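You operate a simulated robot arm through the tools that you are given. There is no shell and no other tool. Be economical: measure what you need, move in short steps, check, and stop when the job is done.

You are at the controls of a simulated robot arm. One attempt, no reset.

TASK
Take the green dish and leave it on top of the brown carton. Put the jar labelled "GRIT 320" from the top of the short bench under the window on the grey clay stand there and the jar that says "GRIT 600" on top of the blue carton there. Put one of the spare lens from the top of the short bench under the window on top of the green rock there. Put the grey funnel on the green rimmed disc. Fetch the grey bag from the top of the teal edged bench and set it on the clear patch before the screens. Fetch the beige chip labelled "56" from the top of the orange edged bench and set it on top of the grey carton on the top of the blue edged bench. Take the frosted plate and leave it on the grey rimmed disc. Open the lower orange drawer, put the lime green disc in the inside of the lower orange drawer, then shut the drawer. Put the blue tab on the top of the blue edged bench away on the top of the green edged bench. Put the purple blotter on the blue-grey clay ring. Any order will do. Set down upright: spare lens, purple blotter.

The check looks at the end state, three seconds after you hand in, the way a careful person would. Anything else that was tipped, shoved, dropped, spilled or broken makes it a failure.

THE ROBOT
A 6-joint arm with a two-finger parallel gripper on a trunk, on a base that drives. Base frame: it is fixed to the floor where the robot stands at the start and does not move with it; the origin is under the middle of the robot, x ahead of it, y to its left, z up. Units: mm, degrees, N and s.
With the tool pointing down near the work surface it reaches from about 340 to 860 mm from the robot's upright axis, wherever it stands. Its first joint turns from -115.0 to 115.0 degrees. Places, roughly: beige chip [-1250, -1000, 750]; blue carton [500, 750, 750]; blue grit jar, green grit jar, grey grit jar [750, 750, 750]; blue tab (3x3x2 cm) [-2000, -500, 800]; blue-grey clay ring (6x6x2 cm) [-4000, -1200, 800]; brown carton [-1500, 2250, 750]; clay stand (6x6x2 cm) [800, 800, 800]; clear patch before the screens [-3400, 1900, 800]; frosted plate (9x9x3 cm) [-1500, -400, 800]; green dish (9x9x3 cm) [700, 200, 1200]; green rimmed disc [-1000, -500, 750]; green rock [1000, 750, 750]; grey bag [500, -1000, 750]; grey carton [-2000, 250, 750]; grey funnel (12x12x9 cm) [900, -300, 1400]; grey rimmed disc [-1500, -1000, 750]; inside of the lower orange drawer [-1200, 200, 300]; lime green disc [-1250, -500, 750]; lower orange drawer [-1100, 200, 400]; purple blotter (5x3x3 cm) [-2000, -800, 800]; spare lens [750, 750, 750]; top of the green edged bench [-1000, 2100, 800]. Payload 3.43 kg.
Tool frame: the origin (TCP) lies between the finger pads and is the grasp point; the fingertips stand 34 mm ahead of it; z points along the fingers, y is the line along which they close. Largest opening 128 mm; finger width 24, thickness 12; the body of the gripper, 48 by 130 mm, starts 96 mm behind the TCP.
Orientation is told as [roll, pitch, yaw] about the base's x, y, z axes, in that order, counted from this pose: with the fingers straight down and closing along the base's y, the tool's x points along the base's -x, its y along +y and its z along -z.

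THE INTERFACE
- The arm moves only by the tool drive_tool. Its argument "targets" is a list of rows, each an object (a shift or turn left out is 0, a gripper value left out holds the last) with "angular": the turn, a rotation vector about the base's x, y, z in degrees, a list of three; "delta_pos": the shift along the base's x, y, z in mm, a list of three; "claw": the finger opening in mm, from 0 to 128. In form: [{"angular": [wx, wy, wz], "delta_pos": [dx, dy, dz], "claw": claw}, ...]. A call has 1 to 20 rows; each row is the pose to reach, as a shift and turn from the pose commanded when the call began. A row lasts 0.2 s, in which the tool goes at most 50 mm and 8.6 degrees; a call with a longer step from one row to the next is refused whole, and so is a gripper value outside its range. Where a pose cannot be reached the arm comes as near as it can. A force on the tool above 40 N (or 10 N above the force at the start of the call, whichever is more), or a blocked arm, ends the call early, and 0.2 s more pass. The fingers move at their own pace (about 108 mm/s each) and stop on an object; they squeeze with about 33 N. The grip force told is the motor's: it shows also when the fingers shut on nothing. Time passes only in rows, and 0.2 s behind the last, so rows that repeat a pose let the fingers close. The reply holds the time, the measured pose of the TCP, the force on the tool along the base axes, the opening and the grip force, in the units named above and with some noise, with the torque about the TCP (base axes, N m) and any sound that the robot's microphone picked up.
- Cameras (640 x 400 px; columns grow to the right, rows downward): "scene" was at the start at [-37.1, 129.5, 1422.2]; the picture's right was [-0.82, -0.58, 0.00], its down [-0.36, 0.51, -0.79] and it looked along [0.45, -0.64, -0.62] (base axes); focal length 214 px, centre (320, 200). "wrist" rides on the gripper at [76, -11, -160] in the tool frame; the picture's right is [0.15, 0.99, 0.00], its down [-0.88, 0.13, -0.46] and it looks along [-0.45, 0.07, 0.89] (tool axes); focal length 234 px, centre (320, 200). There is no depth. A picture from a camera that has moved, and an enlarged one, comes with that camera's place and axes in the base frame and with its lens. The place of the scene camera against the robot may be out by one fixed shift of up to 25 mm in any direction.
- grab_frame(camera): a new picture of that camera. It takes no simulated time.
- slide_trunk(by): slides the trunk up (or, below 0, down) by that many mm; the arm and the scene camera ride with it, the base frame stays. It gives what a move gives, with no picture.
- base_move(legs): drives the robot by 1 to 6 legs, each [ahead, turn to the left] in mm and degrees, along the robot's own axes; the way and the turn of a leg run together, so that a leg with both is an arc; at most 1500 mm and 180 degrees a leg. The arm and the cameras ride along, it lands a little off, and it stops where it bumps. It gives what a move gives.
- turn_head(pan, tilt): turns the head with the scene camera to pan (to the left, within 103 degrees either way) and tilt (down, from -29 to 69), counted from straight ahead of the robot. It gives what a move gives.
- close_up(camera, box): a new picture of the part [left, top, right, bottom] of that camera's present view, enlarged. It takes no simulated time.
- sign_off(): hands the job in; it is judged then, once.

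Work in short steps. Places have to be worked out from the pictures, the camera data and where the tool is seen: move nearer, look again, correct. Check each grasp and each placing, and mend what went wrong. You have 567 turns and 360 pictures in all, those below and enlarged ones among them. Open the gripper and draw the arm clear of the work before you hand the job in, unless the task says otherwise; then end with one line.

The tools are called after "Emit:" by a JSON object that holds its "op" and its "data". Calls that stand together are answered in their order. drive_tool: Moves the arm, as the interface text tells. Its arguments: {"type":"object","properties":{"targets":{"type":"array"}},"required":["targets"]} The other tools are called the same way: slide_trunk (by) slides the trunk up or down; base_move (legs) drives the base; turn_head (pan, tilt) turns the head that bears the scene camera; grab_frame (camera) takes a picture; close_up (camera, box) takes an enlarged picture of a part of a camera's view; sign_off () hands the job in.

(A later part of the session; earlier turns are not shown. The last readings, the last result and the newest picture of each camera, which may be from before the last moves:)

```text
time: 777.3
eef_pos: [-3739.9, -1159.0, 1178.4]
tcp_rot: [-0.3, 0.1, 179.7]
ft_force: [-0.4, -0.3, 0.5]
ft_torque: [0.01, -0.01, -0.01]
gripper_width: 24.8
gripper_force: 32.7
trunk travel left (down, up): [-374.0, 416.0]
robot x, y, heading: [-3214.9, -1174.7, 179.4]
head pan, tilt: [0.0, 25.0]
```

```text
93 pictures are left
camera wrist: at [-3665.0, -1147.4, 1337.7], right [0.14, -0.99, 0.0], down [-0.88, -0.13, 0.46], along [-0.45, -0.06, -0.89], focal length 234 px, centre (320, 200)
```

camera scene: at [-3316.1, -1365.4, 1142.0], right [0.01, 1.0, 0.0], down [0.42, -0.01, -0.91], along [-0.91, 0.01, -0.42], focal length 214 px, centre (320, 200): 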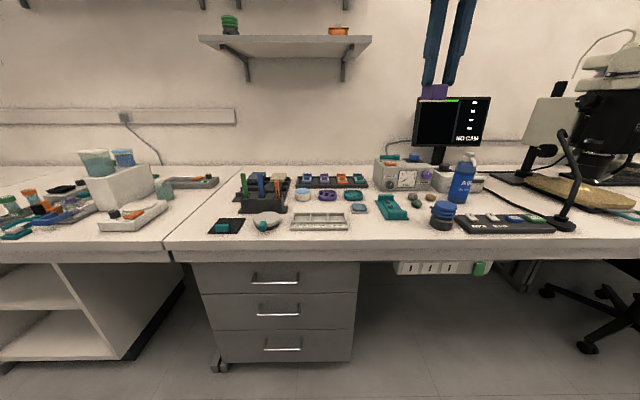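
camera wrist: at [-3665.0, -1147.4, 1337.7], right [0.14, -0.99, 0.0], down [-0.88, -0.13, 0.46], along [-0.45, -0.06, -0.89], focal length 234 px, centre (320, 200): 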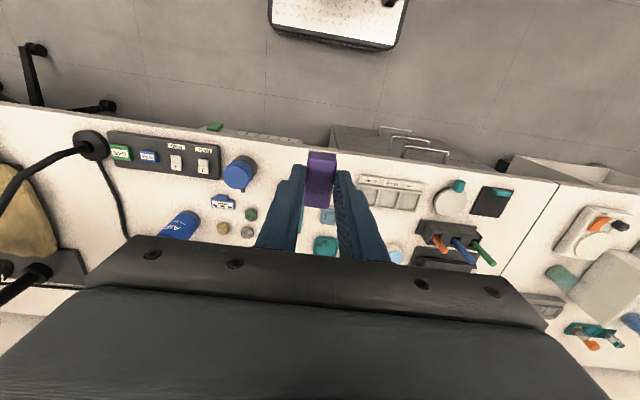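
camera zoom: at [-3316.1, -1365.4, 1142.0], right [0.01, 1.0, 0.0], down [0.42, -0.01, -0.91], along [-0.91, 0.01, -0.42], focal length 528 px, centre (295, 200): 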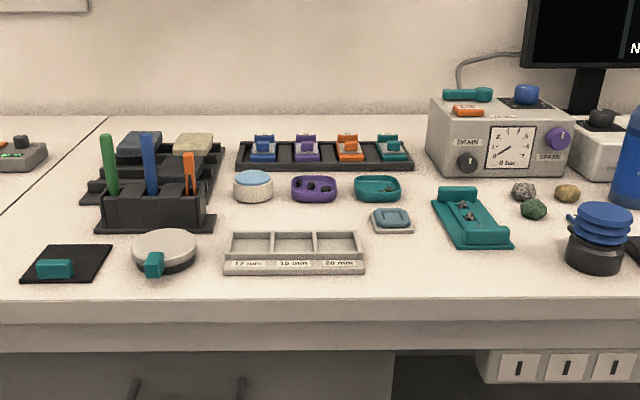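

Ring at ≈(−3988,−1215). Lower trunk, extend above it.

Emit:
{"op": "slide_trunk", "data": {"by": -200}}

Emit:
{"op": "drive_tool", "data": {"targets": [{"delta_pos": [-45, -10, 0]}, {"delta_pos": [-90, -20, 0]}, {"delta_pos": [-135, -30, 0]}, {"delta_pos": [-180, -40, 0]}, {"delta_pos": [-225, -50, -10]}, {"delta_pos": [-235, -56, -40]}, {"delta_pos": [-235, -56, -70]}, {"delta_pos": [-235, -56, -70]}]}}

Emit:
{"op": "grab_frame", "data": {"camera": "wrist"}}

Emit:
{"op": "close_up", "data": {"camera": "scene", "box": [290, 100, 450, 220]}}

```text
time: 779.5
eef_pos: [-3741.8, -1157.8, 979.3]
tcp_rot: [-0.3, 0.0, 179.7]
ft_force: [-0.2, -0.3, -0.5]
ft_torque: [0.01, 0.03, 0.0]
gripper_width: 24.8
gripper_force: 32.7
trunk travel left (down, up): [-174.0, 616.0]
robot x, y, heading: [-3214.0, -1177.6, 179.3]
head pan, tilt: [0.0, 25.0]
```

```text
time: 781.2
eef_pos: [-3976.2, -1213.2, 908.5]
tcp_rot: [-0.3, 0.0, 179.7]
ft_force: [0.6, -0.9, -0.2]
ft_torque: [0.02, 0.03, 0.02]
gripper_width: 25.2
gripper_force: 32.6
trunk travel left (down, up): [-174.0, 616.0]
robot x, y, heading: [-3212.9, -1171.8, 179.0]
head pan, tilt: [0.0, 25.0]
```

```text
92 pictures are left
camera wrist: at [-3901.5, -1203.4, 1067.9], right [0.14, -0.99, 0.0], down [-0.88, -0.13, 0.46], along [-0.45, -0.06, -0.89], focal length 234 px, centre (320, 200)
```

wrist: 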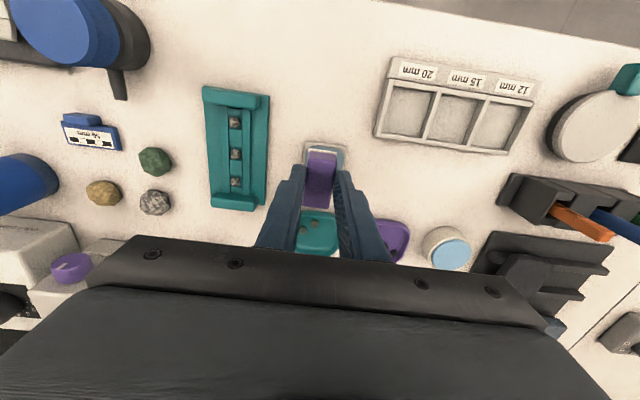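

```text
3.33 times, centred on (370, 160) of scene
camera zoom: at [-3371.8, -1364.8, 942.0], right [0.01, 1.0, 0.0], down [0.42, 0.0, -0.91], along [-0.91, 0.01, -0.42], focal length 715 px, centre (153, 333)
```

zoom: 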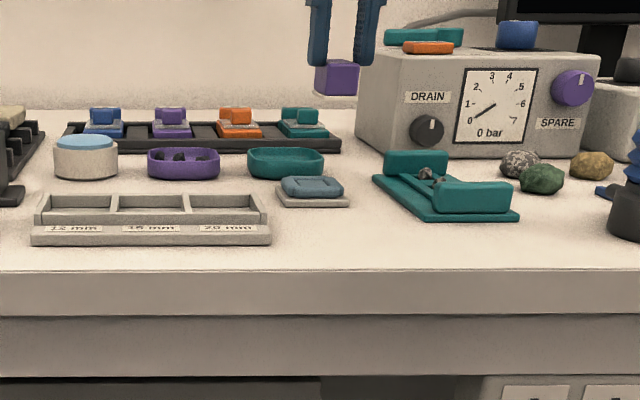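

Zoom the wrist view.

Emit:
{"op": "close_up", "data": {"camera": "wrist", "box": [260, 110, 380, 210]}}

```text
4.00 times, centred on (320, 160) of wrist
camera zoom: at [-3901.5, -1203.4, 1067.9], right [0.14, -0.99, 0.0], down [-0.88, -0.13, 0.46], along [-0.45, -0.06, -0.89], focal length 937 px, centre (320, 360)
```

zoom: 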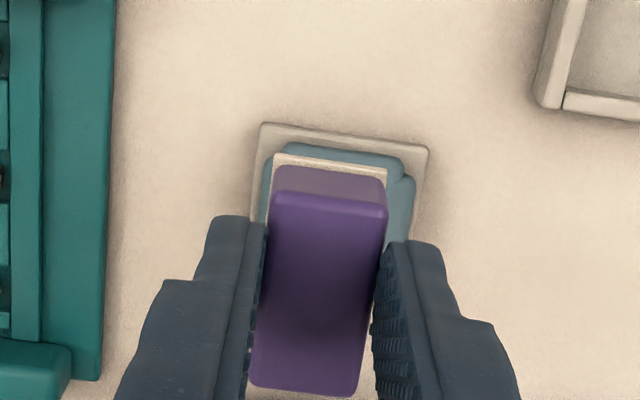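

Ring centre ≈(−3998,−1220). Shift (−22,−7) and lower to contact (~835).

Emit:
{"op": "drive_tool", "data": {"targets": [{"delta_pos": [-22, -7, 0]}, {"delta_pos": [-22, -7, -35]}, {"delta_pos": [-22, -7, -58]}, {"delta_pos": [-22, -7, -66]}, {"delta_pos": [-22, -7, -69]}, {"delta_pos": [-22, -7, -72]}, {"delta_pos": [-22, -7, -75]}, {"delta_pos": [-22, -7, -78]}, {"delta_pos": [-22, -7, -81]}, {"delta_pos": [-22, -7, -84]}]}}

Emit:
{"op": "close_up", "data": {"camera": "scene", "box": [320, 100, 440, 190]}}

Emit:
{"op": "close_up", "data": {"camera": "wrist", "box": [260, 110, 380, 210]}}

```text
time: 783.5
eef_pos: [-3996.7, -1220.1, 824.5]
tcp_rot: [-0.3, -0.2, 179.6]
ft_force: [-1.3, 0.2, 25.7]
ft_torque: [-0.04, 0.02, -0.02]
gripper_width: 25.0
gripper_force: 33.1
trunk travel left (down, up): [-174.0, 616.0]
robot x, y, heading: [-3216.3, -1175.6, 179.3]
head pan, tilt: [0.0, 25.0]
```

```text
4.44 times, centred on (380, 145) of scene
camera zoom: at [-3371.1, -1364.7, 942.2], right [0.01, 1.0, 0.0], down [0.42, 0.0, -0.91], along [-0.91, 0.01, -0.42], focal length 953 px, centre (53, 444)
```

zoom: 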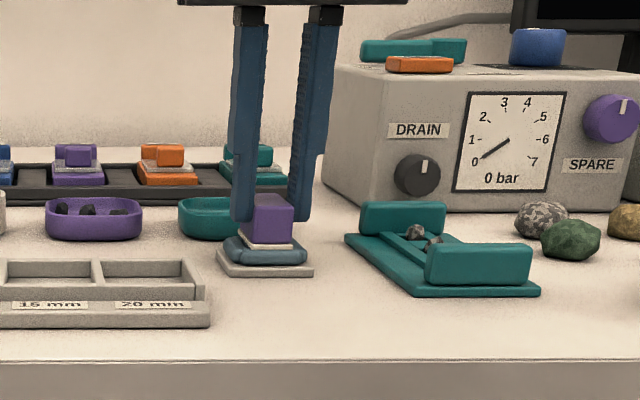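

```text
4.00 times, centred on (320, 160) of wrist
camera zoom: at [-3921.0, -1210.5, 984.2], right [0.14, -0.99, 0.0], down [-0.88, -0.13, 0.46], along [-0.45, -0.06, -0.89], focal length 937 px, centre (320, 360)
```

zoom: 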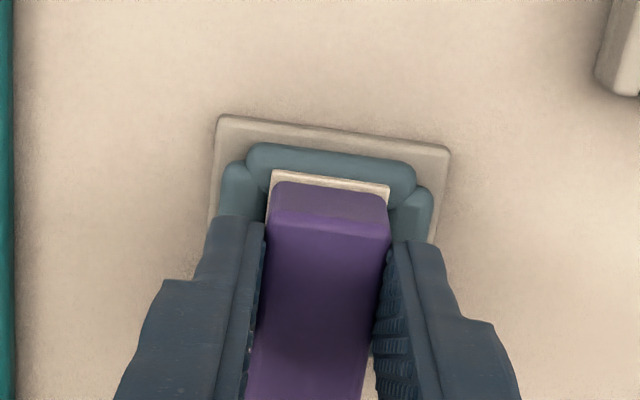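

Seated. Release and rise.

Emit:
{"op": "drive_tool", "data": {"targets": [{"delta_pos": [0, 0, 1], "claw": 32}, {"delta_pos": [0, 0, 1], "claw": 44}, {"delta_pos": [0, 0, 2]}, {"delta_pos": [0, 0, 40]}, {"delta_pos": [10, 0, 80]}, {"delta_pos": [45, 0, 110]}, {"delta_pos": [90, 0, 130]}, {"delta_pos": [135, 0, 150]}]}}

Emit:
{"op": "close_up", "data": {"camera": "scene", "box": [320, 100, 440, 190]}}

```text
time: 785.2
eef_pos: [-3866.2, -1219.1, 973.8]
tcp_rot: [-0.4, 0.1, 179.6]
ft_force: [0.0, -0.6, -0.5]
ft_torque: [0.0, -0.08, -0.02]
gripper_width: 44.3
gripper_force: 0.1
trunk travel left (down, up): [-174.0, 616.0]
robot x, y, heading: [-3214.4, -1171.4, 179.6]
head pan, tilt: [0.0, 25.0]
```

```text
4.44 times, centred on (380, 145) of scene
camera zoom: at [-3372.2, -1364.8, 941.9], right [0.01, 1.0, 0.0], down [0.42, 0.0, -0.91], along [-0.91, 0.01, -0.42], focal length 953 px, centre (53, 444)
```

zoom: 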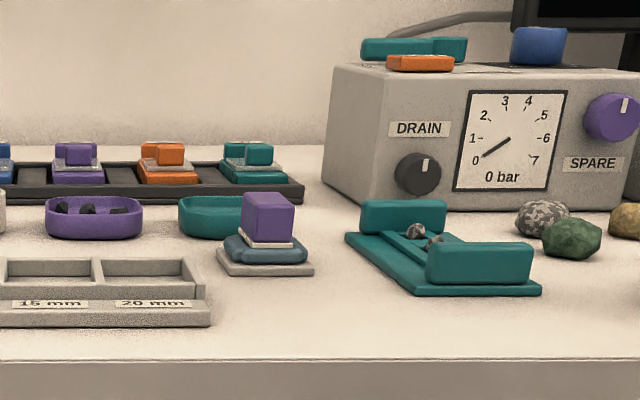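

Blotter placed. Now return to the orange bench to fix the funnel.

Emit:
{"op": "drive_tool", "data": {"targets": [{"delta_pos": [45, 10, 15]}, {"delta_pos": [90, 20, 30]}, {"delta_pos": [130, 30, 40]}]}}

Emit:
{"op": "slide_trunk", "data": {"by": 250}}

Emit:
{"op": "base_move", "data": {"legs": [[0, -90], [1400, 0], [470, 0], [0, -55], [750, 0], [0, -35]]}}

Emit:
{"op": "base_move", "data": {"legs": [[1300, 0], [1200, 0], [0, -90], [1400, 0]]}}

```text
time: 786.0
eef_pos: [-3733.2, -1190.4, 1016.2]
tcp_rot: [-0.4, 0.0, 179.7]
ft_force: [-0.1, -0.4, -0.1]
ft_torque: [0.05, -0.01, -0.04]
gripper_width: 43.8
gripper_force: 0.0
trunk travel left (down, up): [-174.0, 616.0]
robot x, y, heading: [-3214.5, -1175.8, 179.2]
head pan, tilt: [0.0, 25.0]
```

```text
time: 788.6
eef_pos: [-3732.8, -1189.8, 1264.6]
tcp_rot: [-0.3, 0.0, 179.7]
ft_force: [0.1, -0.7, -0.1]
ft_torque: [0.05, 0.01, 0.02]
gripper_width: 44.2
gripper_force: 0.1
trunk travel left (down, up): [-424.0, 366.0]
robot x, y, heading: [-3213.3, -1179.0, 179.3]
head pan, tilt: [0.0, 25.0]
```

```text
time: 809.8
eef_pos: [-2098.0, 1171.0, 1264.6]
tcp_rot: [-0.4, 0.0, 0.0]
ft_force: [1.0, -0.4, 0.3]
ft_torque: [0.02, -0.01, 0.02]
gripper_width: 44.1
gripper_force: 0.1
trunk travel left (down, up): [-424.0, 366.0]
robot x, y, heading: [-2617.0, 1154.5, -0.1]
head pan, tilt: [0.0, 25.0]
```

```text
time: 832.5
eef_pos: [-134.2, -786.8, 1265.0]
tcp_rot: [-0.3, 0.0, -91.9]
ft_force: [0.7, 0.9, -0.8]
ft_torque: [0.01, 0.03, 0.0]
gripper_width: 43.9
gripper_force: 0.0
trunk travel left (down, up): [-424.0, 366.0]
robot x, y, heading: [-130.0, -270.0, -92.3]
head pan, tilt: [0.0, 25.0]
```

Turn to the discs and look.

Emit:
{"op": "base_move", "data": {"legs": [[100, 0], [0, -88], [250, 0]]}}

Emit:
{"op": "turn_head", "data": {"pan": 10, "tilt": 40}}

Emit:
{"op": "grab_frame", "data": {"camera": "wrist"}}

Emit:
{"op": "close_up", "data": {"camera": "scene", "box": [260, 130, 500, 300]}}

```text
time: 838.9
eef_pos: [-902.9, -368.6, 1265.1]
tcp_rot: [-0.2, 0.0, 178.7]
ft_force: [-1.1, -0.9, 0.3]
ft_torque: [0.0, 0.04, 0.01]
gripper_width: 44.0
gripper_force: 0.0
trunk travel left (down, up): [-424.0, 366.0]
robot x, y, heading: [-383.2, -362.4, 178.3]
head pan, tilt: [0.0, 25.0]
```

```text
time: 839.7
eef_pos: [-901.8, -368.2, 1264.8]
tcp_rot: [-0.3, 0.0, 178.8]
ft_force: [-0.5, -0.2, -0.5]
ft_torque: [0.04, -0.01, 0.0]
gripper_width: 44.0
gripper_force: 0.0
trunk travel left (down, up): [-424.0, 366.0]
robot x, y, heading: [-382.7, -363.1, 178.3]
head pan, tilt: [10.0, 40.0]
```

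```text
86 pictures are left
camera wrist: at [-827.1, -360.1, 1423.6], right [0.12, -0.99, 0.0], down [-0.88, -0.11, 0.46], along [-0.45, -0.05, -0.89], focal length 234 px, centre (320, 200)
```

wrist: 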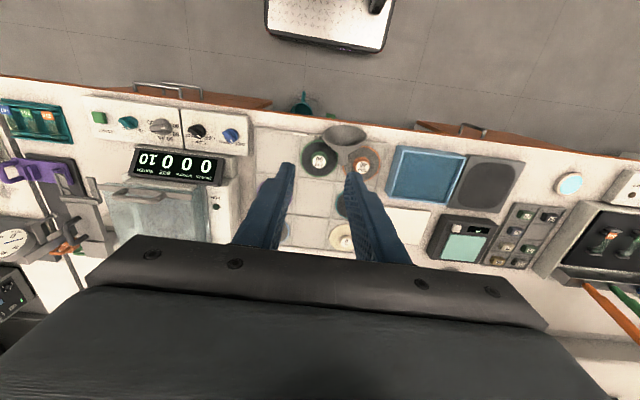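

```text
2.35 times, centred on (380, 215) of scene
camera zoom: at [-467.4, -565.8, 1168.7], right [-0.15, 0.99, 0.0], down [0.64, 0.09, -0.77], along [-0.76, -0.11, -0.64], focal length 505 px, centre (179, 165)
```

zoom: 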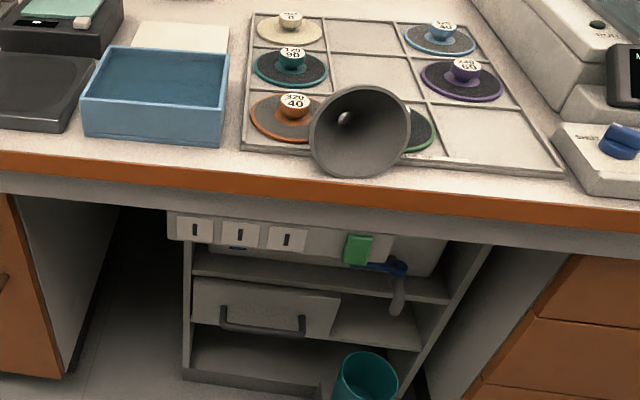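

The funnel lies on its side, mouth toward the aisle, spout pointing −x; discs look undisturbed. Move above for a closer view.

Emit:
{"op": "slide_trunk", "data": {"by": -200}}

Emit:
{"op": "drive_tool", "data": {"targets": [{"delta_pos": [-25, -15, 0], "claw": 64}, {"delta_pos": [-40, -30, 0]}, {"delta_pos": [-40, -30, 0]}]}}

Emit:
{"op": "close_up", "data": {"camera": "wrist", "box": [240, 60, 420, 240]}}

Emit:
{"op": "close_up", "data": {"camera": "scene", "box": [300, 110, 460, 230]}}

```text
time: 841.8
eef_pos: [-902.7, -368.1, 1064.9]
tcp_rot: [-0.2, 0.0, 178.8]
ft_force: [-0.3, 0.7, -0.2]
ft_torque: [-0.01, 0.02, 0.01]
gripper_width: 44.0
gripper_force: 0.0
trunk travel left (down, up): [-224.0, 566.0]
robot x, y, heading: [-384.2, -361.4, 178.3]
head pan, tilt: [10.0, 40.0]
```

```text
time: 842.6
eef_pos: [-943.6, -397.8, 1065.6]
tcp_rot: [-0.3, 0.0, 178.8]
ft_force: [-0.3, 0.1, 0.6]
ft_torque: [-0.01, -0.02, -0.02]
gripper_width: 64.0
gripper_force: 0.1
trunk travel left (down, up): [-224.0, 566.0]
robot x, y, heading: [-383.5, -363.5, 178.5]
head pan, tilt: [10.0, 40.0]
```

```text
2.22 times, centred on (330, 150) of wrist
camera zoom: at [-867.5, -390.3, 1225.3], right [0.12, -0.99, 0.0], down [-0.88, -0.11, 0.46], along [-0.45, -0.05, -0.89], focal length 520 px, centre (298, 311)
```

zoom: 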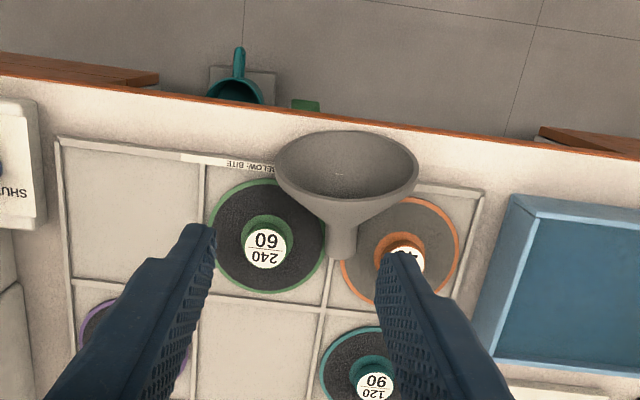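

```text
3.33 times, centred on (380, 170) of scene
camera zoom: at [-523.0, -564.3, 968.7], right [-0.15, 0.99, 0.0], down [0.64, 0.09, -0.77], along [-0.76, -0.11, -0.64], focal length 715 px, centre (120, 300)
```

zoom: 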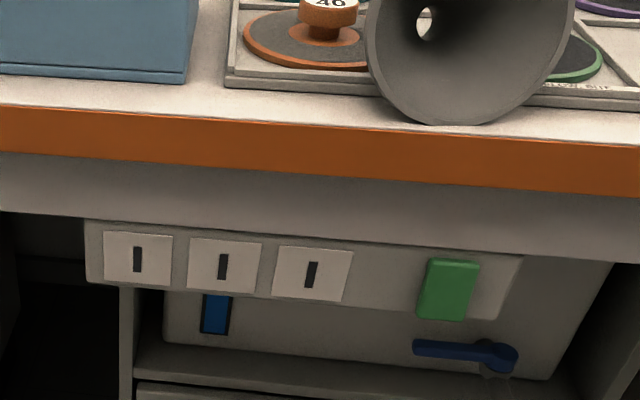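

Plan: grip the spout from above, lift, yaw 180°, then pitch so it hangs upright. Move above the spout (−1012,−443) with +14° yaw.

Emit:
{"op": "drive_tool", "data": {"targets": [{"delta_pos": [-25, -15, -20], "angular": [0, 0, 7], "claw": 40}, {"delta_pos": [-50, -30, -50], "angular": [0, 0, 14]}, {"delta_pos": [-68, -45, -85], "angular": [0, 0, 14]}, {"delta_pos": [-68, -45, -125], "angular": [0, 0, 14]}, {"delta_pos": [-68, -45, -145], "angular": [0, 0, 14]}, {"delta_pos": [-68, -45, -145], "angular": [0, 0, 14]}]}}

Emit:
{"op": "close_up", "data": {"camera": "wrist", "box": [220, 60, 420, 220]}}

```text
time: 844.0
eef_pos: [-1010.2, -444.7, 921.9]
tcp_rot: [-0.3, 0.0, -167.2]
ft_force: [-0.1, -0.7, 0.2]
ft_torque: [-0.03, -0.01, -0.04]
gripper_width: 40.0
gripper_force: 0.0
trunk travel left (down, up): [-224.0, 566.0]
robot x, y, heading: [-383.5, -364.6, 178.5]
head pan, tilt: [10.0, 40.0]
```

```text
2.50 times, centred on (320, 140) of wrist
camera zoom: at [-939.2, -417.5, 1079.3], right [0.36, -0.93, 0.0], down [-0.83, -0.32, 0.46], along [-0.43, -0.16, -0.89], focal length 585 px, centre (320, 350)
```

zoom: 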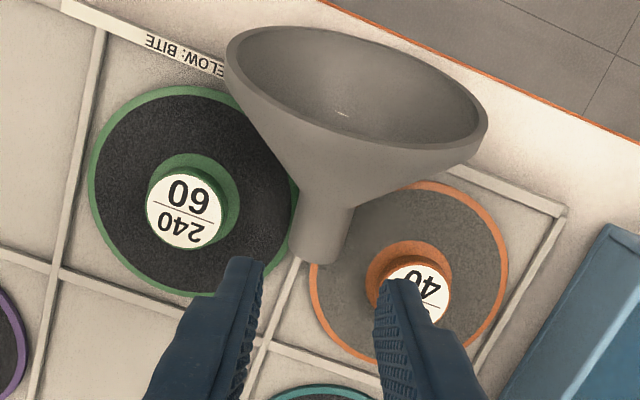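

Aligned. Shift 7 mm toward the neck (clear of the orange hub), narrow to 33 mm, descend to z≈826.

Emit:
{"op": "drive_tool", "data": {"targets": [{"delta_pos": [7, 2, -20], "claw": 33}, {"delta_pos": [7, 2, -50]}, {"delta_pos": [7, 2, -75]}, {"delta_pos": [7, 2, -85]}, {"delta_pos": [7, 2, -85]}]}}

Emit:
{"op": "close_up", "data": {"camera": "wrist", "box": [220, 60, 420, 220]}}

```text
time: 845.2
eef_pos: [-1004.1, -439.9, 835.2]
tcp_rot: [-0.3, 0.0, -167.3]
ft_force: [-0.2, 0.2, 0.0]
ft_torque: [0.04, 0.0, -0.02]
gripper_width: 33.0
gripper_force: 0.1
trunk travel left (down, up): [-224.0, 566.0]
robot x, y, heading: [-385.9, -362.6, 178.3]
head pan, tilt: [10.0, 40.0]
```

```text
2.50 times, centred on (320, 140) of wrist
camera zoom: at [-932.2, -414.9, 993.0], right [0.36, -0.93, 0.0], down [-0.83, -0.32, 0.46], along [-0.43, -0.16, -0.89], focal length 585 px, centre (320, 350)
```

zoom: 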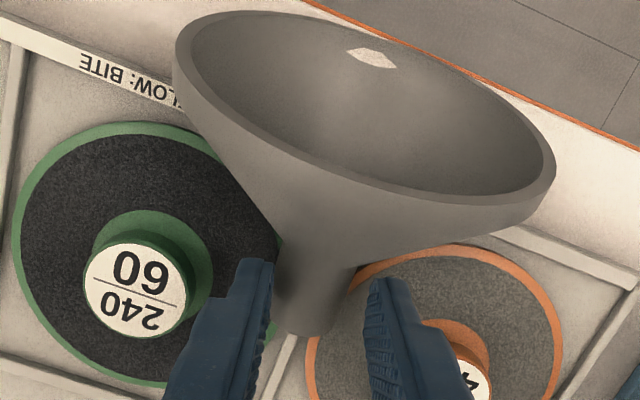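

Lower 8 mm and close on the spout.

Emit:
{"op": "drive_tool", "data": {"targets": [{"delta_pos": [-2, 0, -5]}, {"delta_pos": [-3, -1, -9]}, {"delta_pos": [-3, -1, -9], "claw": 22}, {"delta_pos": [-3, -1, -9], "claw": 12}, {"delta_pos": [-3, -1, -9]}, {"delta_pos": [-3, -1, -9]}]}}

Emit:
{"op": "close_up", "data": {"camera": "wrist", "box": [220, 60, 420, 220]}}

```text
time: 846.6
eef_pos: [-1006.5, -442.9, 825.6]
tcp_rot: [-0.2, 0.1, -167.3]
ft_force: [0.0, 0.0, 1.4]
ft_torque: [0.02, 0.06, 0.02]
gripper_width: 25.6
gripper_force: 32.7
trunk travel left (down, up): [-224.0, 566.0]
robot x, y, heading: [-385.0, -365.5, 178.5]
head pan, tilt: [10.0, 40.0]
```

```text
2.50 times, centred on (320, 140) of wrist
camera zoom: at [-935.8, -415.9, 984.5], right [0.36, -0.93, 0.0], down [-0.83, -0.32, 0.46], along [-0.43, -0.16, -0.89], focal length 585 px, centre (320, 350)
```

zoom: 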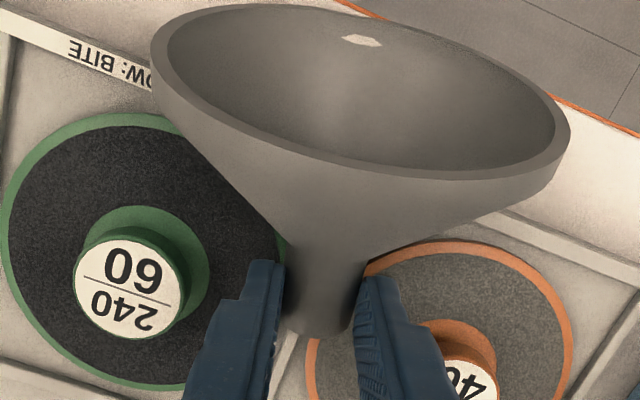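

Gripped 25.6 mm. Lift 150 mm and check.

Emit:
{"op": "drive_tool", "data": {"targets": [{"delta_pos": [2, 0, 15]}, {"delta_pos": [5, 0, 50]}, {"delta_pos": [10, 0, 95]}, {"delta_pos": [15, 0, 140]}, {"delta_pos": [15, 0, 180]}]}}

Emit:
{"op": "slide_trunk", "data": {"by": 150}}

Emit:
{"op": "base_move", "data": {"legs": [[-250, 0]]}}

Emit:
{"op": "grab_frame", "data": {"camera": "scene"}}

Emit:
{"op": "grab_frame", "data": {"camera": "wrist"}}

```text
time: 847.8
eef_pos: [-992.4, -441.3, 1006.5]
tcp_rot: [-0.2, 0.1, -167.3]
ft_force: [0.3, 0.2, -0.6]
ft_torque: [0.0, -0.01, 0.03]
gripper_width: 25.7
gripper_force: 33.4
trunk travel left (down, up): [-224.0, 566.0]
robot x, y, heading: [-386.5, -362.3, 178.4]
head pan, tilt: [10.0, 40.0]
```

```text
time: 849.6
eef_pos: [-993.5, -442.7, 1156.2]
tcp_rot: [-0.3, 0.0, -167.2]
ft_force: [-0.3, 0.7, 0.2]
ft_torque: [0.01, 0.01, 0.02]
gripper_width: 25.8
gripper_force: 32.5
trunk travel left (down, up): [-374.0, 416.0]
robot x, y, heading: [-384.6, -363.9, 178.4]
head pan, tilt: [10.0, 40.0]
```

```text
time: 851.4
eef_pos: [-737.6, -450.9, 1155.4]
tcp_rot: [-0.2, 0.0, -167.0]
ft_force: [-0.4, 0.5, -1.2]
ft_torque: [0.0, 0.03, -0.01]
gripper_width: 25.6
gripper_force: 32.9
trunk travel left (down, up): [-374.0, 416.0]
robot x, y, heading: [-132.1, -368.9, 178.6]
head pan, tilt: [10.0, 40.0]
```

```text
79 pictures are left
camera scene: at [-225.9, -572.4, 1118.7], right [-0.15, 0.99, 0.0], down [0.64, 0.1, -0.77], along [-0.76, -0.12, -0.64], focal length 214 px, centre (320, 200)
```

scene: 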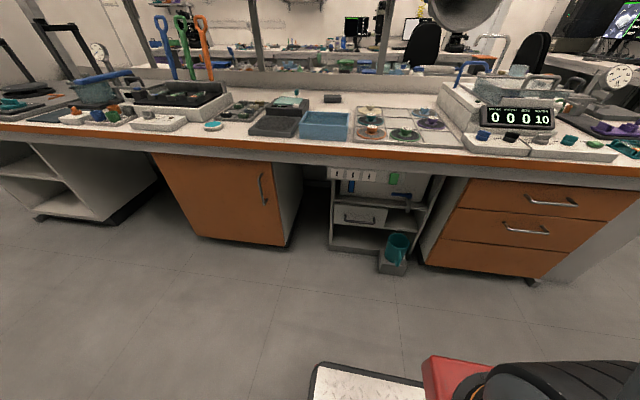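

```text
78 pictures are left
camera wrist: at [-665.7, -424.6, 1314.6], right [0.36, -0.93, 0.0], down [-0.83, -0.33, 0.46], along [-0.43, -0.16, -0.89], focal length 234 px, centre (320, 200)
```

wrist: 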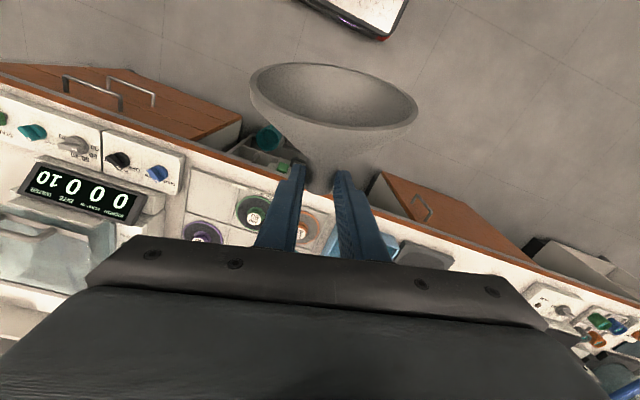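

Funnel held firmly. Yaw the tool +165.8° so the spout points toward the robot.

Emit:
{"op": "drive_tool", "data": {"targets": [{"angular": [0, 0, 8.29]}, {"angular": [0, 0, 16.58]}, {"angular": [0, 0, 24.87]}, {"angular": [0, 0, 33.16]}, {"angular": [0, 0, 41.45]}, {"angular": [0, 0, 49.74]}, {"angular": [0, 0, 58.03]}, {"angular": [0, 0, 66.32]}, {"angular": [0, 0, 74.61]}, {"angular": [0, 0, 82.9]}, {"angular": [0, 0, 91.19]}, {"angular": [0, 0, 99.48]}, {"angular": [0, 0, 107.77]}, {"angular": [0, 0, 116.06]}, {"angular": [0, 0, 124.35]}, {"angular": [0, 0, 132.64]}, {"angular": [0, 0, 140.93]}, {"angular": [0, 0, 149.22]}, {"angular": [0, 0, 157.51]}, {"angular": [0, 0, 165.8]}]}}

Emit:
{"op": "grab_frame", "data": {"camera": "wrist"}}

```text
time: 855.6
eef_pos: [-737.5, -452.6, 1155.7]
tcp_rot: [-0.3, 0.0, -1.1]
ft_force: [-0.3, 0.0, -0.3]
ft_torque: [-0.02, -0.03, -0.03]
gripper_width: 25.5
gripper_force: 32.7
trunk travel left (down, up): [-374.0, 416.0]
robot x, y, heading: [-129.3, -368.9, 178.6]
head pan, tilt: [10.0, 40.0]
```

```text
77 pictures are left
camera wrist: at [-813.2, -460.6, 1314.3], right [-0.13, 0.99, 0.0], down [0.88, 0.12, 0.46], along [0.45, 0.05, -0.89], focal length 234 px, centre (320, 200)
```

wrist: 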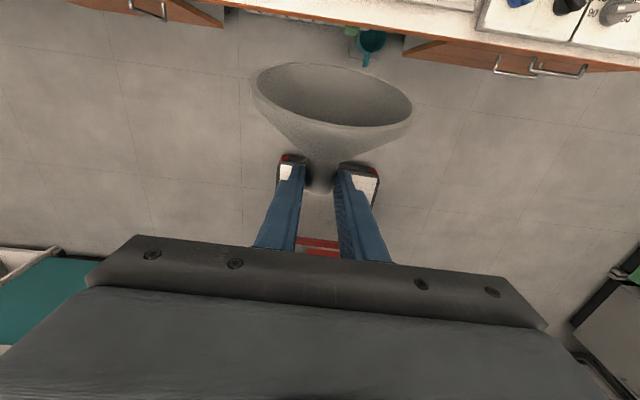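

Now pitch +64° about y so the spout points down.

Emit:
{"op": "drive_tool", "data": {"targets": [{"angular": [0, 8, 0], "delta_pos": [-5, 0, 10]}, {"angular": [0, 16, 0], "delta_pos": [-10, 0, 20]}, {"angular": [0, 24, 0], "delta_pos": [-20, 0, 30]}, {"angular": [0, 32, 0], "delta_pos": [-30, 0, 40]}, {"angular": [0, 40, 0], "delta_pos": [-40, 0, 50]}, {"angular": [0, 48, 0], "delta_pos": [-50, 0, 50]}, {"angular": [0, 56, 0], "delta_pos": [-60, 0, 50]}, {"angular": [0, 64, 0], "delta_pos": [-70, 0, 50]}, {"angular": [0, 64, 0], "delta_pos": [-70, 0, 50]}]}}

Emit:
{"op": "turn_head", "data": {"pan": -20, "tilt": 10}}

Emit:
{"op": "grab_frame", "data": {"camera": "scene"}}

Emit:
{"op": "grab_frame", "data": {"camera": "wrist"}}

```text
time: 857.6
eef_pos: [-806.4, -451.4, 1204.6]
tcp_rot: [-2.8, 64.0, -2.8]
ft_force: [0.2, 0.4, -1.2]
ft_torque: [-0.01, 0.0, 0.03]
gripper_width: 25.6
gripper_force: 33.3
trunk travel left (down, up): [-374.0, 416.0]
robot x, y, heading: [-132.1, -371.0, 178.5]
head pan, tilt: [10.0, 40.0]
```

```text
time: 858.6
eef_pos: [-806.8, -451.4, 1205.1]
tcp_rot: [-2.7, 64.1, -2.8]
ft_force: [1.0, -0.2, -0.6]
ft_torque: [0.0, -0.03, 0.01]
gripper_width: 25.6
gripper_force: 32.8
trunk travel left (down, up): [-374.0, 416.0]
robot x, y, heading: [-131.3, -364.1, 178.7]
head pan, tilt: [-20.0, 10.0]
```

```text
76 pictures are left
camera scene: at [-228.5, -525.8, 1166.3], right [0.36, 0.93, 0.0], down [0.16, -0.06, -0.98], along [-0.92, 0.36, -0.17], focal length 214 px, centre (320, 200)
```

scene: 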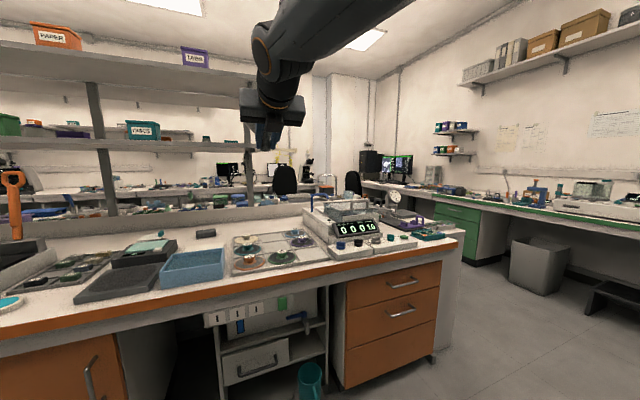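

```text
75 pictures are left
camera wrist: at [-696.4, -460.4, 1342.4], right [-0.06, 0.99, 0.11], down [0.8, 0.11, -0.59], along [-0.6, 0.05, -0.8], focal length 234 px, centre (320, 200)
```

wrist: 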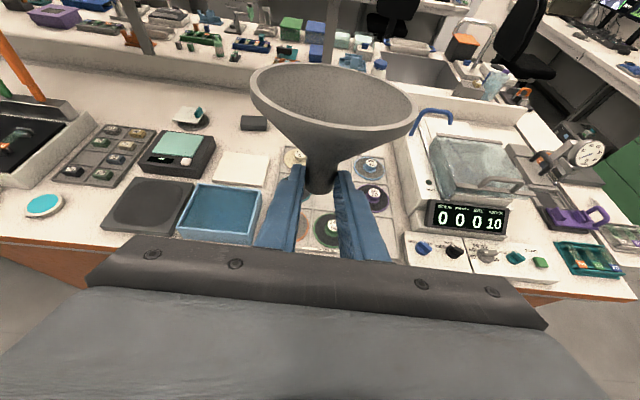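

Funnel is nearly upright (≈4° lean toward −x). Add 4° pitch, shift +70 y, lower the trunk 330 mm.

Emit:
{"op": "drive_tool", "data": {"targets": [{"angular": [0, 2, 0], "delta_pos": [0, 20, 0]}, {"angular": [0, 4, 0], "delta_pos": [0, 45, 0]}, {"angular": [0, 4, 0], "delta_pos": [0, 70, 0]}, {"angular": [0, 4, 0], "delta_pos": [0, 70, 0]}]}}

Emit:
{"op": "slide_trunk", "data": {"by": -300}}

Emit:
{"op": "turn_head", "data": {"pan": 10, "tilt": 25}}

Emit:
{"op": "grab_frame", "data": {"camera": "wrist"}}

Emit:
{"op": "grab_frame", "data": {"camera": "scene"}}

```text
time: 859.6
eef_pos: [-807.9, -382.2, 1206.6]
tcp_rot: [-3.1, 67.9, -3.2]
ft_force: [-0.4, -0.2, 0.2]
ft_torque: [0.01, 0.05, -0.01]
gripper_width: 25.5
gripper_force: 32.3
trunk travel left (down, up): [-374.0, 416.0]
robot x, y, heading: [-130.5, -370.1, 178.5]
head pan, tilt: [-20.0, 10.0]
```

```text
time: 862.6
eef_pos: [-892.6, -379.6, 905.6]
tcp_rot: [-3.2, 67.9, -3.3]
ft_force: [0.3, 0.1, -0.3]
ft_torque: [-0.02, -0.05, -0.02]
gripper_width: 25.4
gripper_force: 32.9
trunk travel left (down, up): [-74.0, 716.0]
robot x, y, heading: [-129.7, -368.5, 178.6]
head pan, tilt: [-20.0, 10.0]
```

```text
time: 863.5
eef_pos: [-893.1, -379.2, 905.1]
tcp_rot: [-3.1, 68.0, -3.3]
ft_force: [0.2, 0.2, -0.2]
ft_torque: [0.01, -0.01, 0.01]
gripper_width: 25.7
gripper_force: 33.2
trunk travel left (down, up): [-74.0, 716.0]
robot x, y, heading: [-126.4, -370.1, 178.8]
head pan, tilt: [10.0, 25.0]
```

```text
74 pictures are left
camera wrist: at [-773.0, -388.8, 1035.3], right [-0.05, 0.99, 0.11], down [0.75, 0.11, -0.65], along [-0.65, 0.05, -0.75], focal length 234 px, centre (320, 200)
```

wrist: 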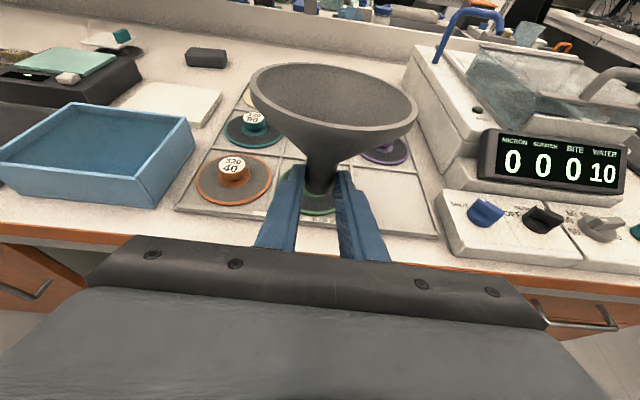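

```text
73 pictures are left
camera scene: at [-316.4, -571.4, 842.0], right [-0.15, 0.99, 0.0], down [0.42, 0.06, -0.91], along [-0.9, -0.14, -0.42], focal length 214 px, centre (320, 200)
```

scene: 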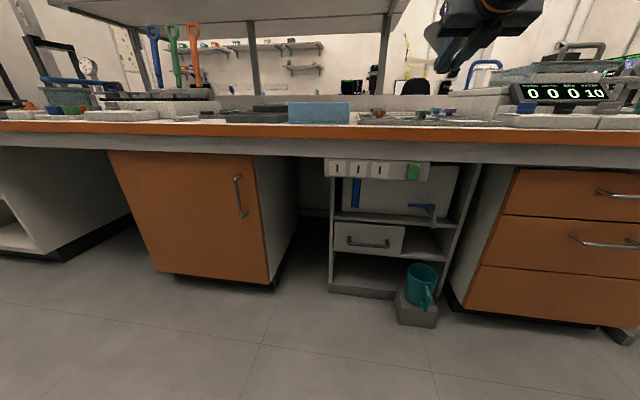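

Funnel now level. Drive forward 105 mm and check alignment over the green hub.

Emit:
{"op": "base_move", "data": {"legs": [[105, 0]]}}

Emit:
{"op": "close_up", "data": {"camera": "wrist", "box": [220, 100, 420, 260]}}

Emit:
{"op": "turn_head", "data": {"pan": 10, "tilt": 10}}

Emit:
{"op": "close_up", "data": {"camera": "scene", "box": [300, 90, 500, 230]}}

```text
time: 864.7
eef_pos: [-997.5, -375.0, 906.8]
tcp_rot: [-3.2, 67.9, -3.5]
ft_force: [-0.2, -0.8, -1.1]
ft_torque: [0.01, 0.01, -0.01]
gripper_width: 25.5
gripper_force: 33.2
trunk travel left (down, up): [-74.0, 716.0]
robot x, y, heading: [-239.4, -368.5, 178.7]
head pan, tilt: [10.0, 25.0]
```

```text
2.50 times, centred on (320, 180) of wrist
camera zoom: at [-879.3, -384.6, 1035.3], right [-0.05, 0.99, 0.11], down [0.75, 0.11, -0.65], along [-0.65, 0.06, -0.75], focal length 585 px, centre (320, 250)
```

zoom: 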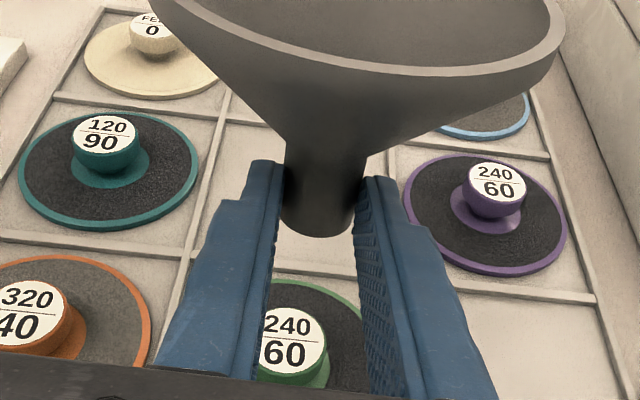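

```text
time: 865.5
eef_pos: [-999.8, -375.2, 907.0]
tcp_rot: [-3.2, 67.8, -3.3]
ft_force: [0.4, 0.0, -0.1]
ft_torque: [-0.03, 0.0, -0.05]
gripper_width: 25.3
gripper_force: 33.3
trunk travel left (down, up): [-74.0, 716.0]
robot x, y, heading: [-239.0, -367.7, 178.6]
head pan, tilt: [10.0, 10.0]
```

```text
2.86 times, centred on (400, 160) of scene
camera zoom: at [-424.1, -568.5, 866.3], right [-0.15, 0.99, 0.0], down [0.17, 0.03, -0.98], along [-0.97, -0.15, -0.17], focal length 613 px, centre (91, 314)
```

zoom: 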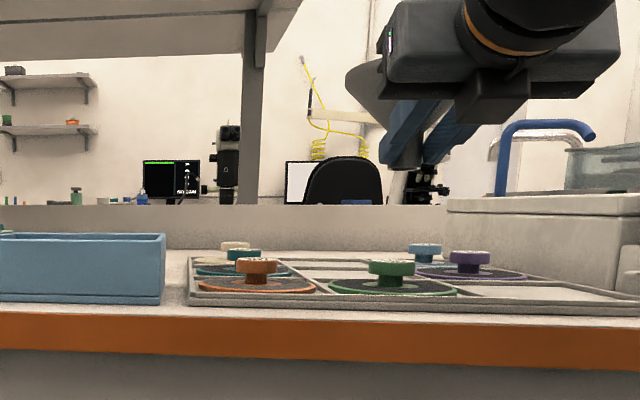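

Hub ≈(−1027.5,−377); spout bottom ≈(−1015,−374.6,889). Shift (−12,−2) and lower 65 mm, then recheck.

Emit:
{"op": "drive_tool", "data": {"targets": [{"delta_pos": [-6, -1, -20]}, {"delta_pos": [-12, -2, -45]}, {"delta_pos": [-12, -2, -65]}, {"delta_pos": [-12, -2, -65]}]}}

Emit:
{"op": "close_up", "data": {"camera": "wrist", "box": [220, 100, 420, 260]}}

Emit:
{"op": "close_up", "data": {"camera": "scene", "box": [300, 110, 500, 250]}}

```text
time: 866.5
eef_pos: [-1011.2, -378.1, 842.3]
tcp_rot: [-3.2, 67.8, -3.4]
ft_force: [-1.4, -0.4, 0.7]
ft_torque: [-0.04, -0.06, 0.01]
gripper_width: 26.0
gripper_force: 33.0
trunk travel left (down, up): [-74.0, 716.0]
robot x, y, heading: [-239.0, -368.9, 178.6]
head pan, tilt: [10.0, 10.0]
```

```text
2.50 times, centred on (320, 180) of wrist
camera zoom: at [-892.1, -386.7, 971.2], right [-0.05, 0.99, 0.11], down [0.75, 0.11, -0.65], along [-0.65, 0.06, -0.75], focal length 585 px, centre (320, 250)
```

zoom: 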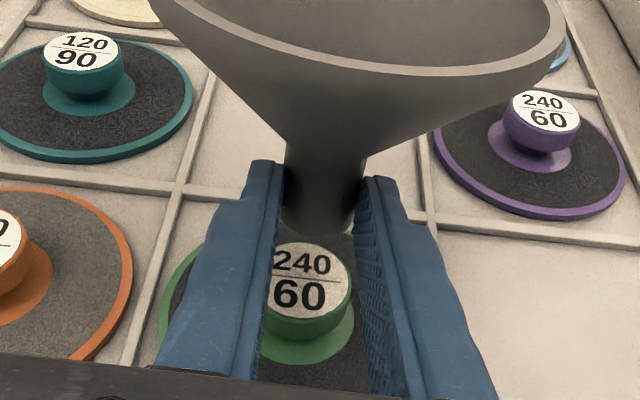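

```text
2.86 times, centred on (400, 180) of scene
camera zoom: at [-424.1, -568.5, 866.4], right [-0.15, 0.99, 0.0], down [0.17, 0.03, -0.98], along [-0.97, -0.15, -0.17], focal length 613 px, centre (91, 257)
```

zoom: 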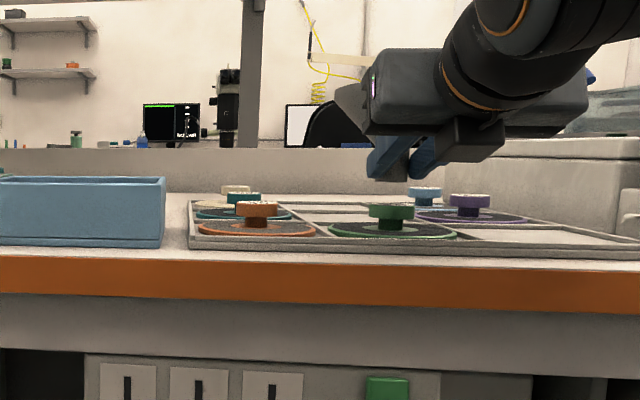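

Aligned within 2 mm. Lower straight down to contact.

Emit:
{"op": "drive_tool", "data": {"targets": [{"delta_pos": [-1, 1, -12]}, {"delta_pos": [-1, 1, -20]}, {"delta_pos": [-1, 1, -23]}, {"delta_pos": [-1, 1, -25]}, {"delta_pos": [-1, 1, -27]}, {"delta_pos": [-1, 1, -29]}]}}

Emit:
{"op": "close_up", "data": {"camera": "wrist", "box": [220, 100, 420, 260]}}

Emit:
{"op": "close_up", "data": {"camera": "scene", "box": [340, 130, 460, 210]}}

```text
time: 868.0
eef_pos: [-1010.8, -376.0, 820.0]
tcp_rot: [-3.5, 68.8, -3.6]
ft_force: [-1.8, 1.1, 5.9]
ft_torque: [0.0, 0.25, -0.02]
gripper_width: 25.3
gripper_force: 33.1
trunk travel left (down, up): [-74.0, 716.0]
robot x, y, heading: [-237.4, -365.3, 178.7]
head pan, tilt: [10.0, 10.0]
stopped in row 6: the force on the tool passed its limit at 41 N (the readings are from after the stop); the commanded pose is now the measured one
```

```text
2.50 times, centred on (320, 180) of wrist
camera zoom: at [-890.8, -385.8, 948.0], right [-0.05, 0.99, 0.11], down [0.74, 0.11, -0.66], along [-0.67, 0.05, -0.74], focal length 585 px, centre (320, 250)
```

zoom: 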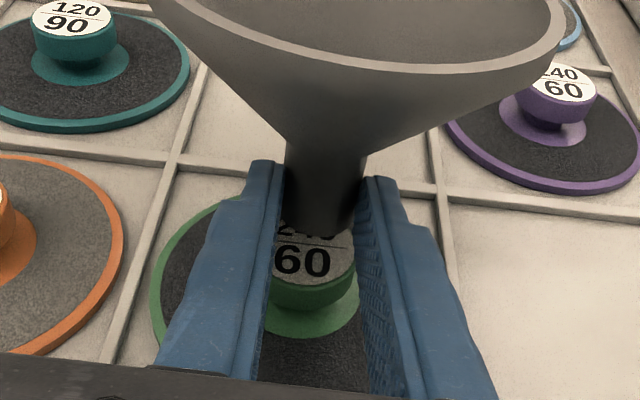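

```text
5.00 times, centred on (400, 170) of scene
camera zoom: at [-424.2, -568.4, 866.2], right [-0.15, 0.99, 0.0], down [0.17, 0.03, -0.98], along [-0.97, -0.15, -0.17], focal length 1072 px, centre (-80, 350)
```

zoom: 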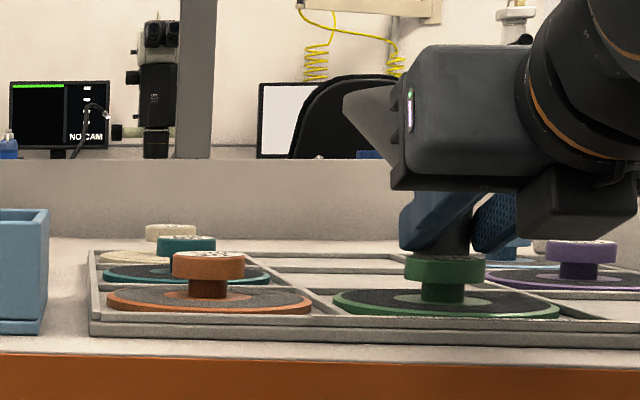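

Contact, but the spout sits ~9 mm too far in −x. Lift 5 mm, shift +9 x, and set down again.

Emit:
{"op": "drive_tool", "data": {"targets": [{"delta_pos": [0, 0, 6], "angular": [0, -0.9, 0]}, {"delta_pos": [5, 0, 6], "angular": [0, -0.9, 0]}, {"delta_pos": [9, -1, 6], "angular": [0, -0.9, 0]}, {"delta_pos": [9, -1, 2], "angular": [0, -0.9, 0]}, {"delta_pos": [9, -1, 0], "angular": [0, -0.9, 0]}, {"delta_pos": [9, -1, -2], "angular": [0, -0.9, 0]}]}}

Emit:
{"op": "close_up", "data": {"camera": "wrist", "box": [220, 100, 420, 260]}}

Emit:
{"op": "close_up", "data": {"camera": "scene", "box": [380, 150, 440, 195]}}

```text
time: 869.4
eef_pos: [-1002.4, -377.7, 821.1]
tcp_rot: [-3.4, 68.1, -3.4]
ft_force: [-4.3, -2.6, 18.5]
ft_torque: [0.03, 0.9, 0.08]
gripper_width: 25.2
gripper_force: 33.0
trunk travel left (down, up): [-74.0, 716.0]
robot x, y, heading: [-239.0, -367.5, 178.3]
head pan, tilt: [10.0, 10.0]
```

```text
2.50 times, centred on (320, 180) of wrist
camera zoom: at [-883.0, -387.3, 950.3], right [-0.05, 0.99, 0.11], down [0.75, 0.11, -0.65], along [-0.66, 0.05, -0.75], focal length 585 px, centre (320, 250)
```

zoom: 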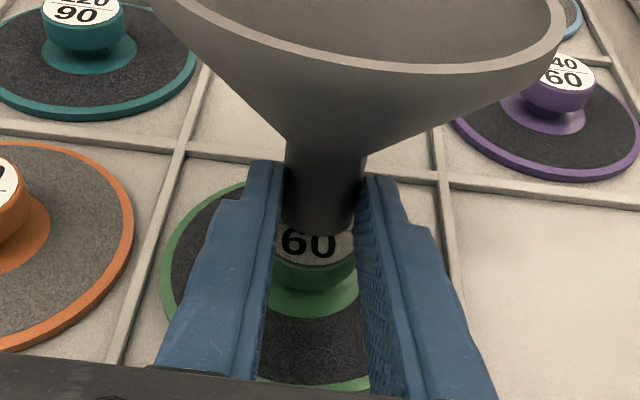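

```text
8.89 times, centred on (410, 172) of scene
camera zoom: at [-423.8, -568.5, 866.6], right [-0.15, 0.99, 0.0], down [0.17, 0.03, -0.98], along [-0.97, -0.15, -0.17], focal length 1906 px, centre (-480, 444)
```

zoom: 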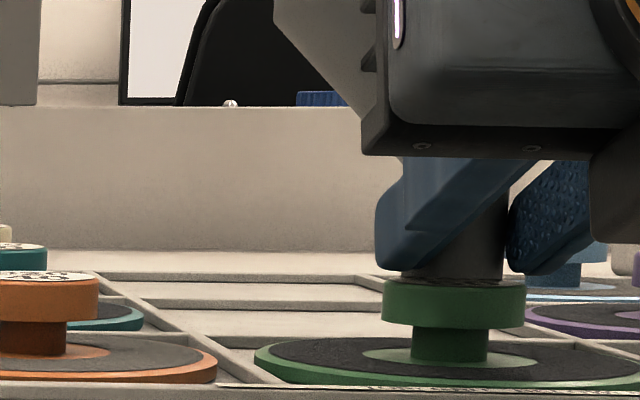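

Laterally perfect; still ~8 mm too far in −x. Lift, shift +7 x, set down.

Emit:
{"op": "drive_tool", "data": {"targets": [{"delta_pos": [0, 0, 5]}, {"delta_pos": [4, 0, 5]}, {"delta_pos": [7, 0, 5]}, {"delta_pos": [7, 0, 2]}, {"delta_pos": [7, 0, 0]}]}}

Emit:
{"op": "close_up", "data": {"camera": "wrist", "box": [260, 120, 380, 220]}}

```text
time: 870.6
eef_pos: [-995.5, -376.5, 820.5]
tcp_rot: [-3.4, 68.2, -3.5]
ft_force: [-3.5, 1.5, 26.5]
ft_torque: [0.18, 1.26, -0.01]
gripper_width: 25.3
gripper_force: 33.4
trunk travel left (down, up): [-74.0, 716.0]
robot x, y, heading: [-234.9, -365.6, 178.8]
head pan, tilt: [10.0, 10.0]
```

```text
4.00 times, centred on (320, 170) of wrist
camera zoom: at [-875.6, -386.7, 950.1], right [-0.05, 0.99, 0.11], down [0.75, 0.11, -0.65], along [-0.66, 0.05, -0.75], focal length 937 px, centre (320, 320)
```

zoom: 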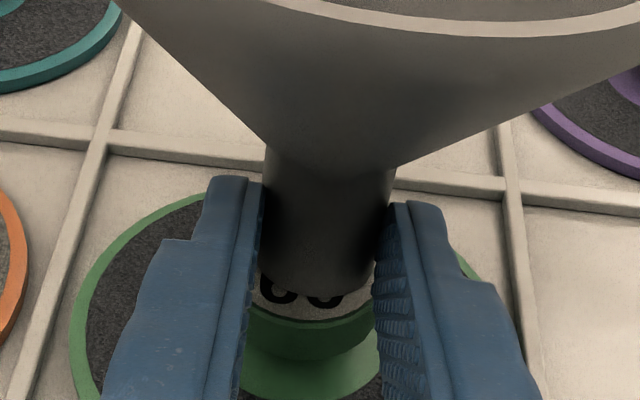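

Good (≈5 mm). Ease the load, open, and check.

Emit:
{"op": "drive_tool", "data": {"targets": [{"delta_pos": [0, 0, 1.5]}, {"delta_pos": [0, 0, 1.5], "claw": 30}, {"delta_pos": [0, 0, 1.5], "claw": 40}, {"delta_pos": [0, 0, 1.5], "claw": 60}, {"delta_pos": [0, 0, 1.5]}]}}

Emit:
{"op": "close_up", "data": {"camera": "wrist", "box": [220, 60, 420, 220]}}

Emit:
{"op": "close_up", "data": {"camera": "scene", "box": [380, 130, 460, 195]}}

```text
time: 871.8
eef_pos: [-995.9, -376.6, 816.9]
tcp_rot: [-3.1, 67.6, -3.4]
ft_force: [-0.1, 0.6, -0.3]
ft_torque: [0.03, 0.01, 0.01]
gripper_width: 60.0
gripper_force: 0.1
trunk travel left (down, up): [-74.0, 716.0]
robot x, y, heading: [-235.4, -368.9, 178.6]
head pan, tilt: [10.0, 10.0]
```

```text
2.50 times, centred on (320, 140) of wrist
camera zoom: at [-877.3, -386.5, 947.5], right [-0.05, 0.99, 0.11], down [0.76, 0.11, -0.64], along [-0.65, 0.06, -0.76], focal length 585 px, centre (320, 350)
```

zoom: 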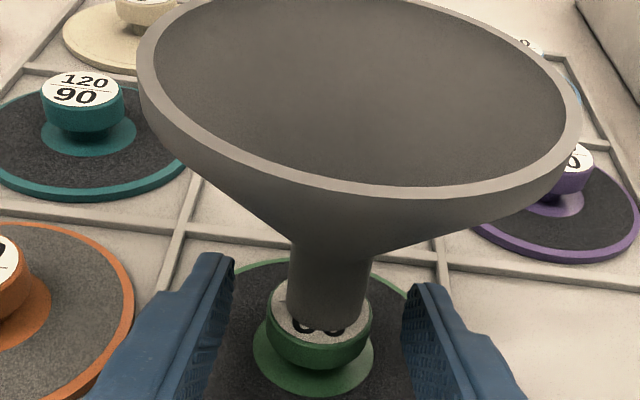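

```text
6.15 times, centred on (420, 162) of scene
camera zoom: at [-424.4, -568.3, 866.3], right [-0.15, 0.99, 0.0], down [0.17, 0.03, -0.98], along [-0.97, -0.14, -0.17], focal length 1320 px, centre (-295, 431)
```

zoom: 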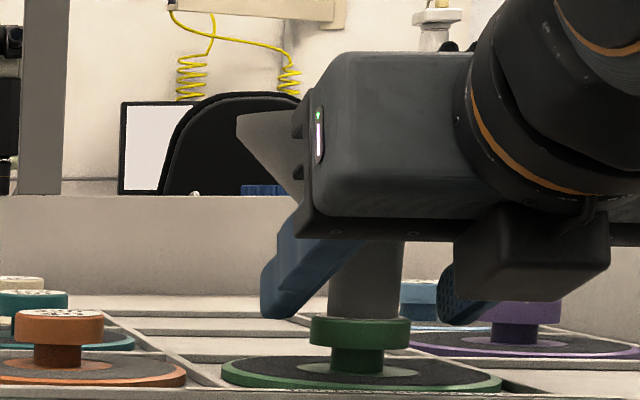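

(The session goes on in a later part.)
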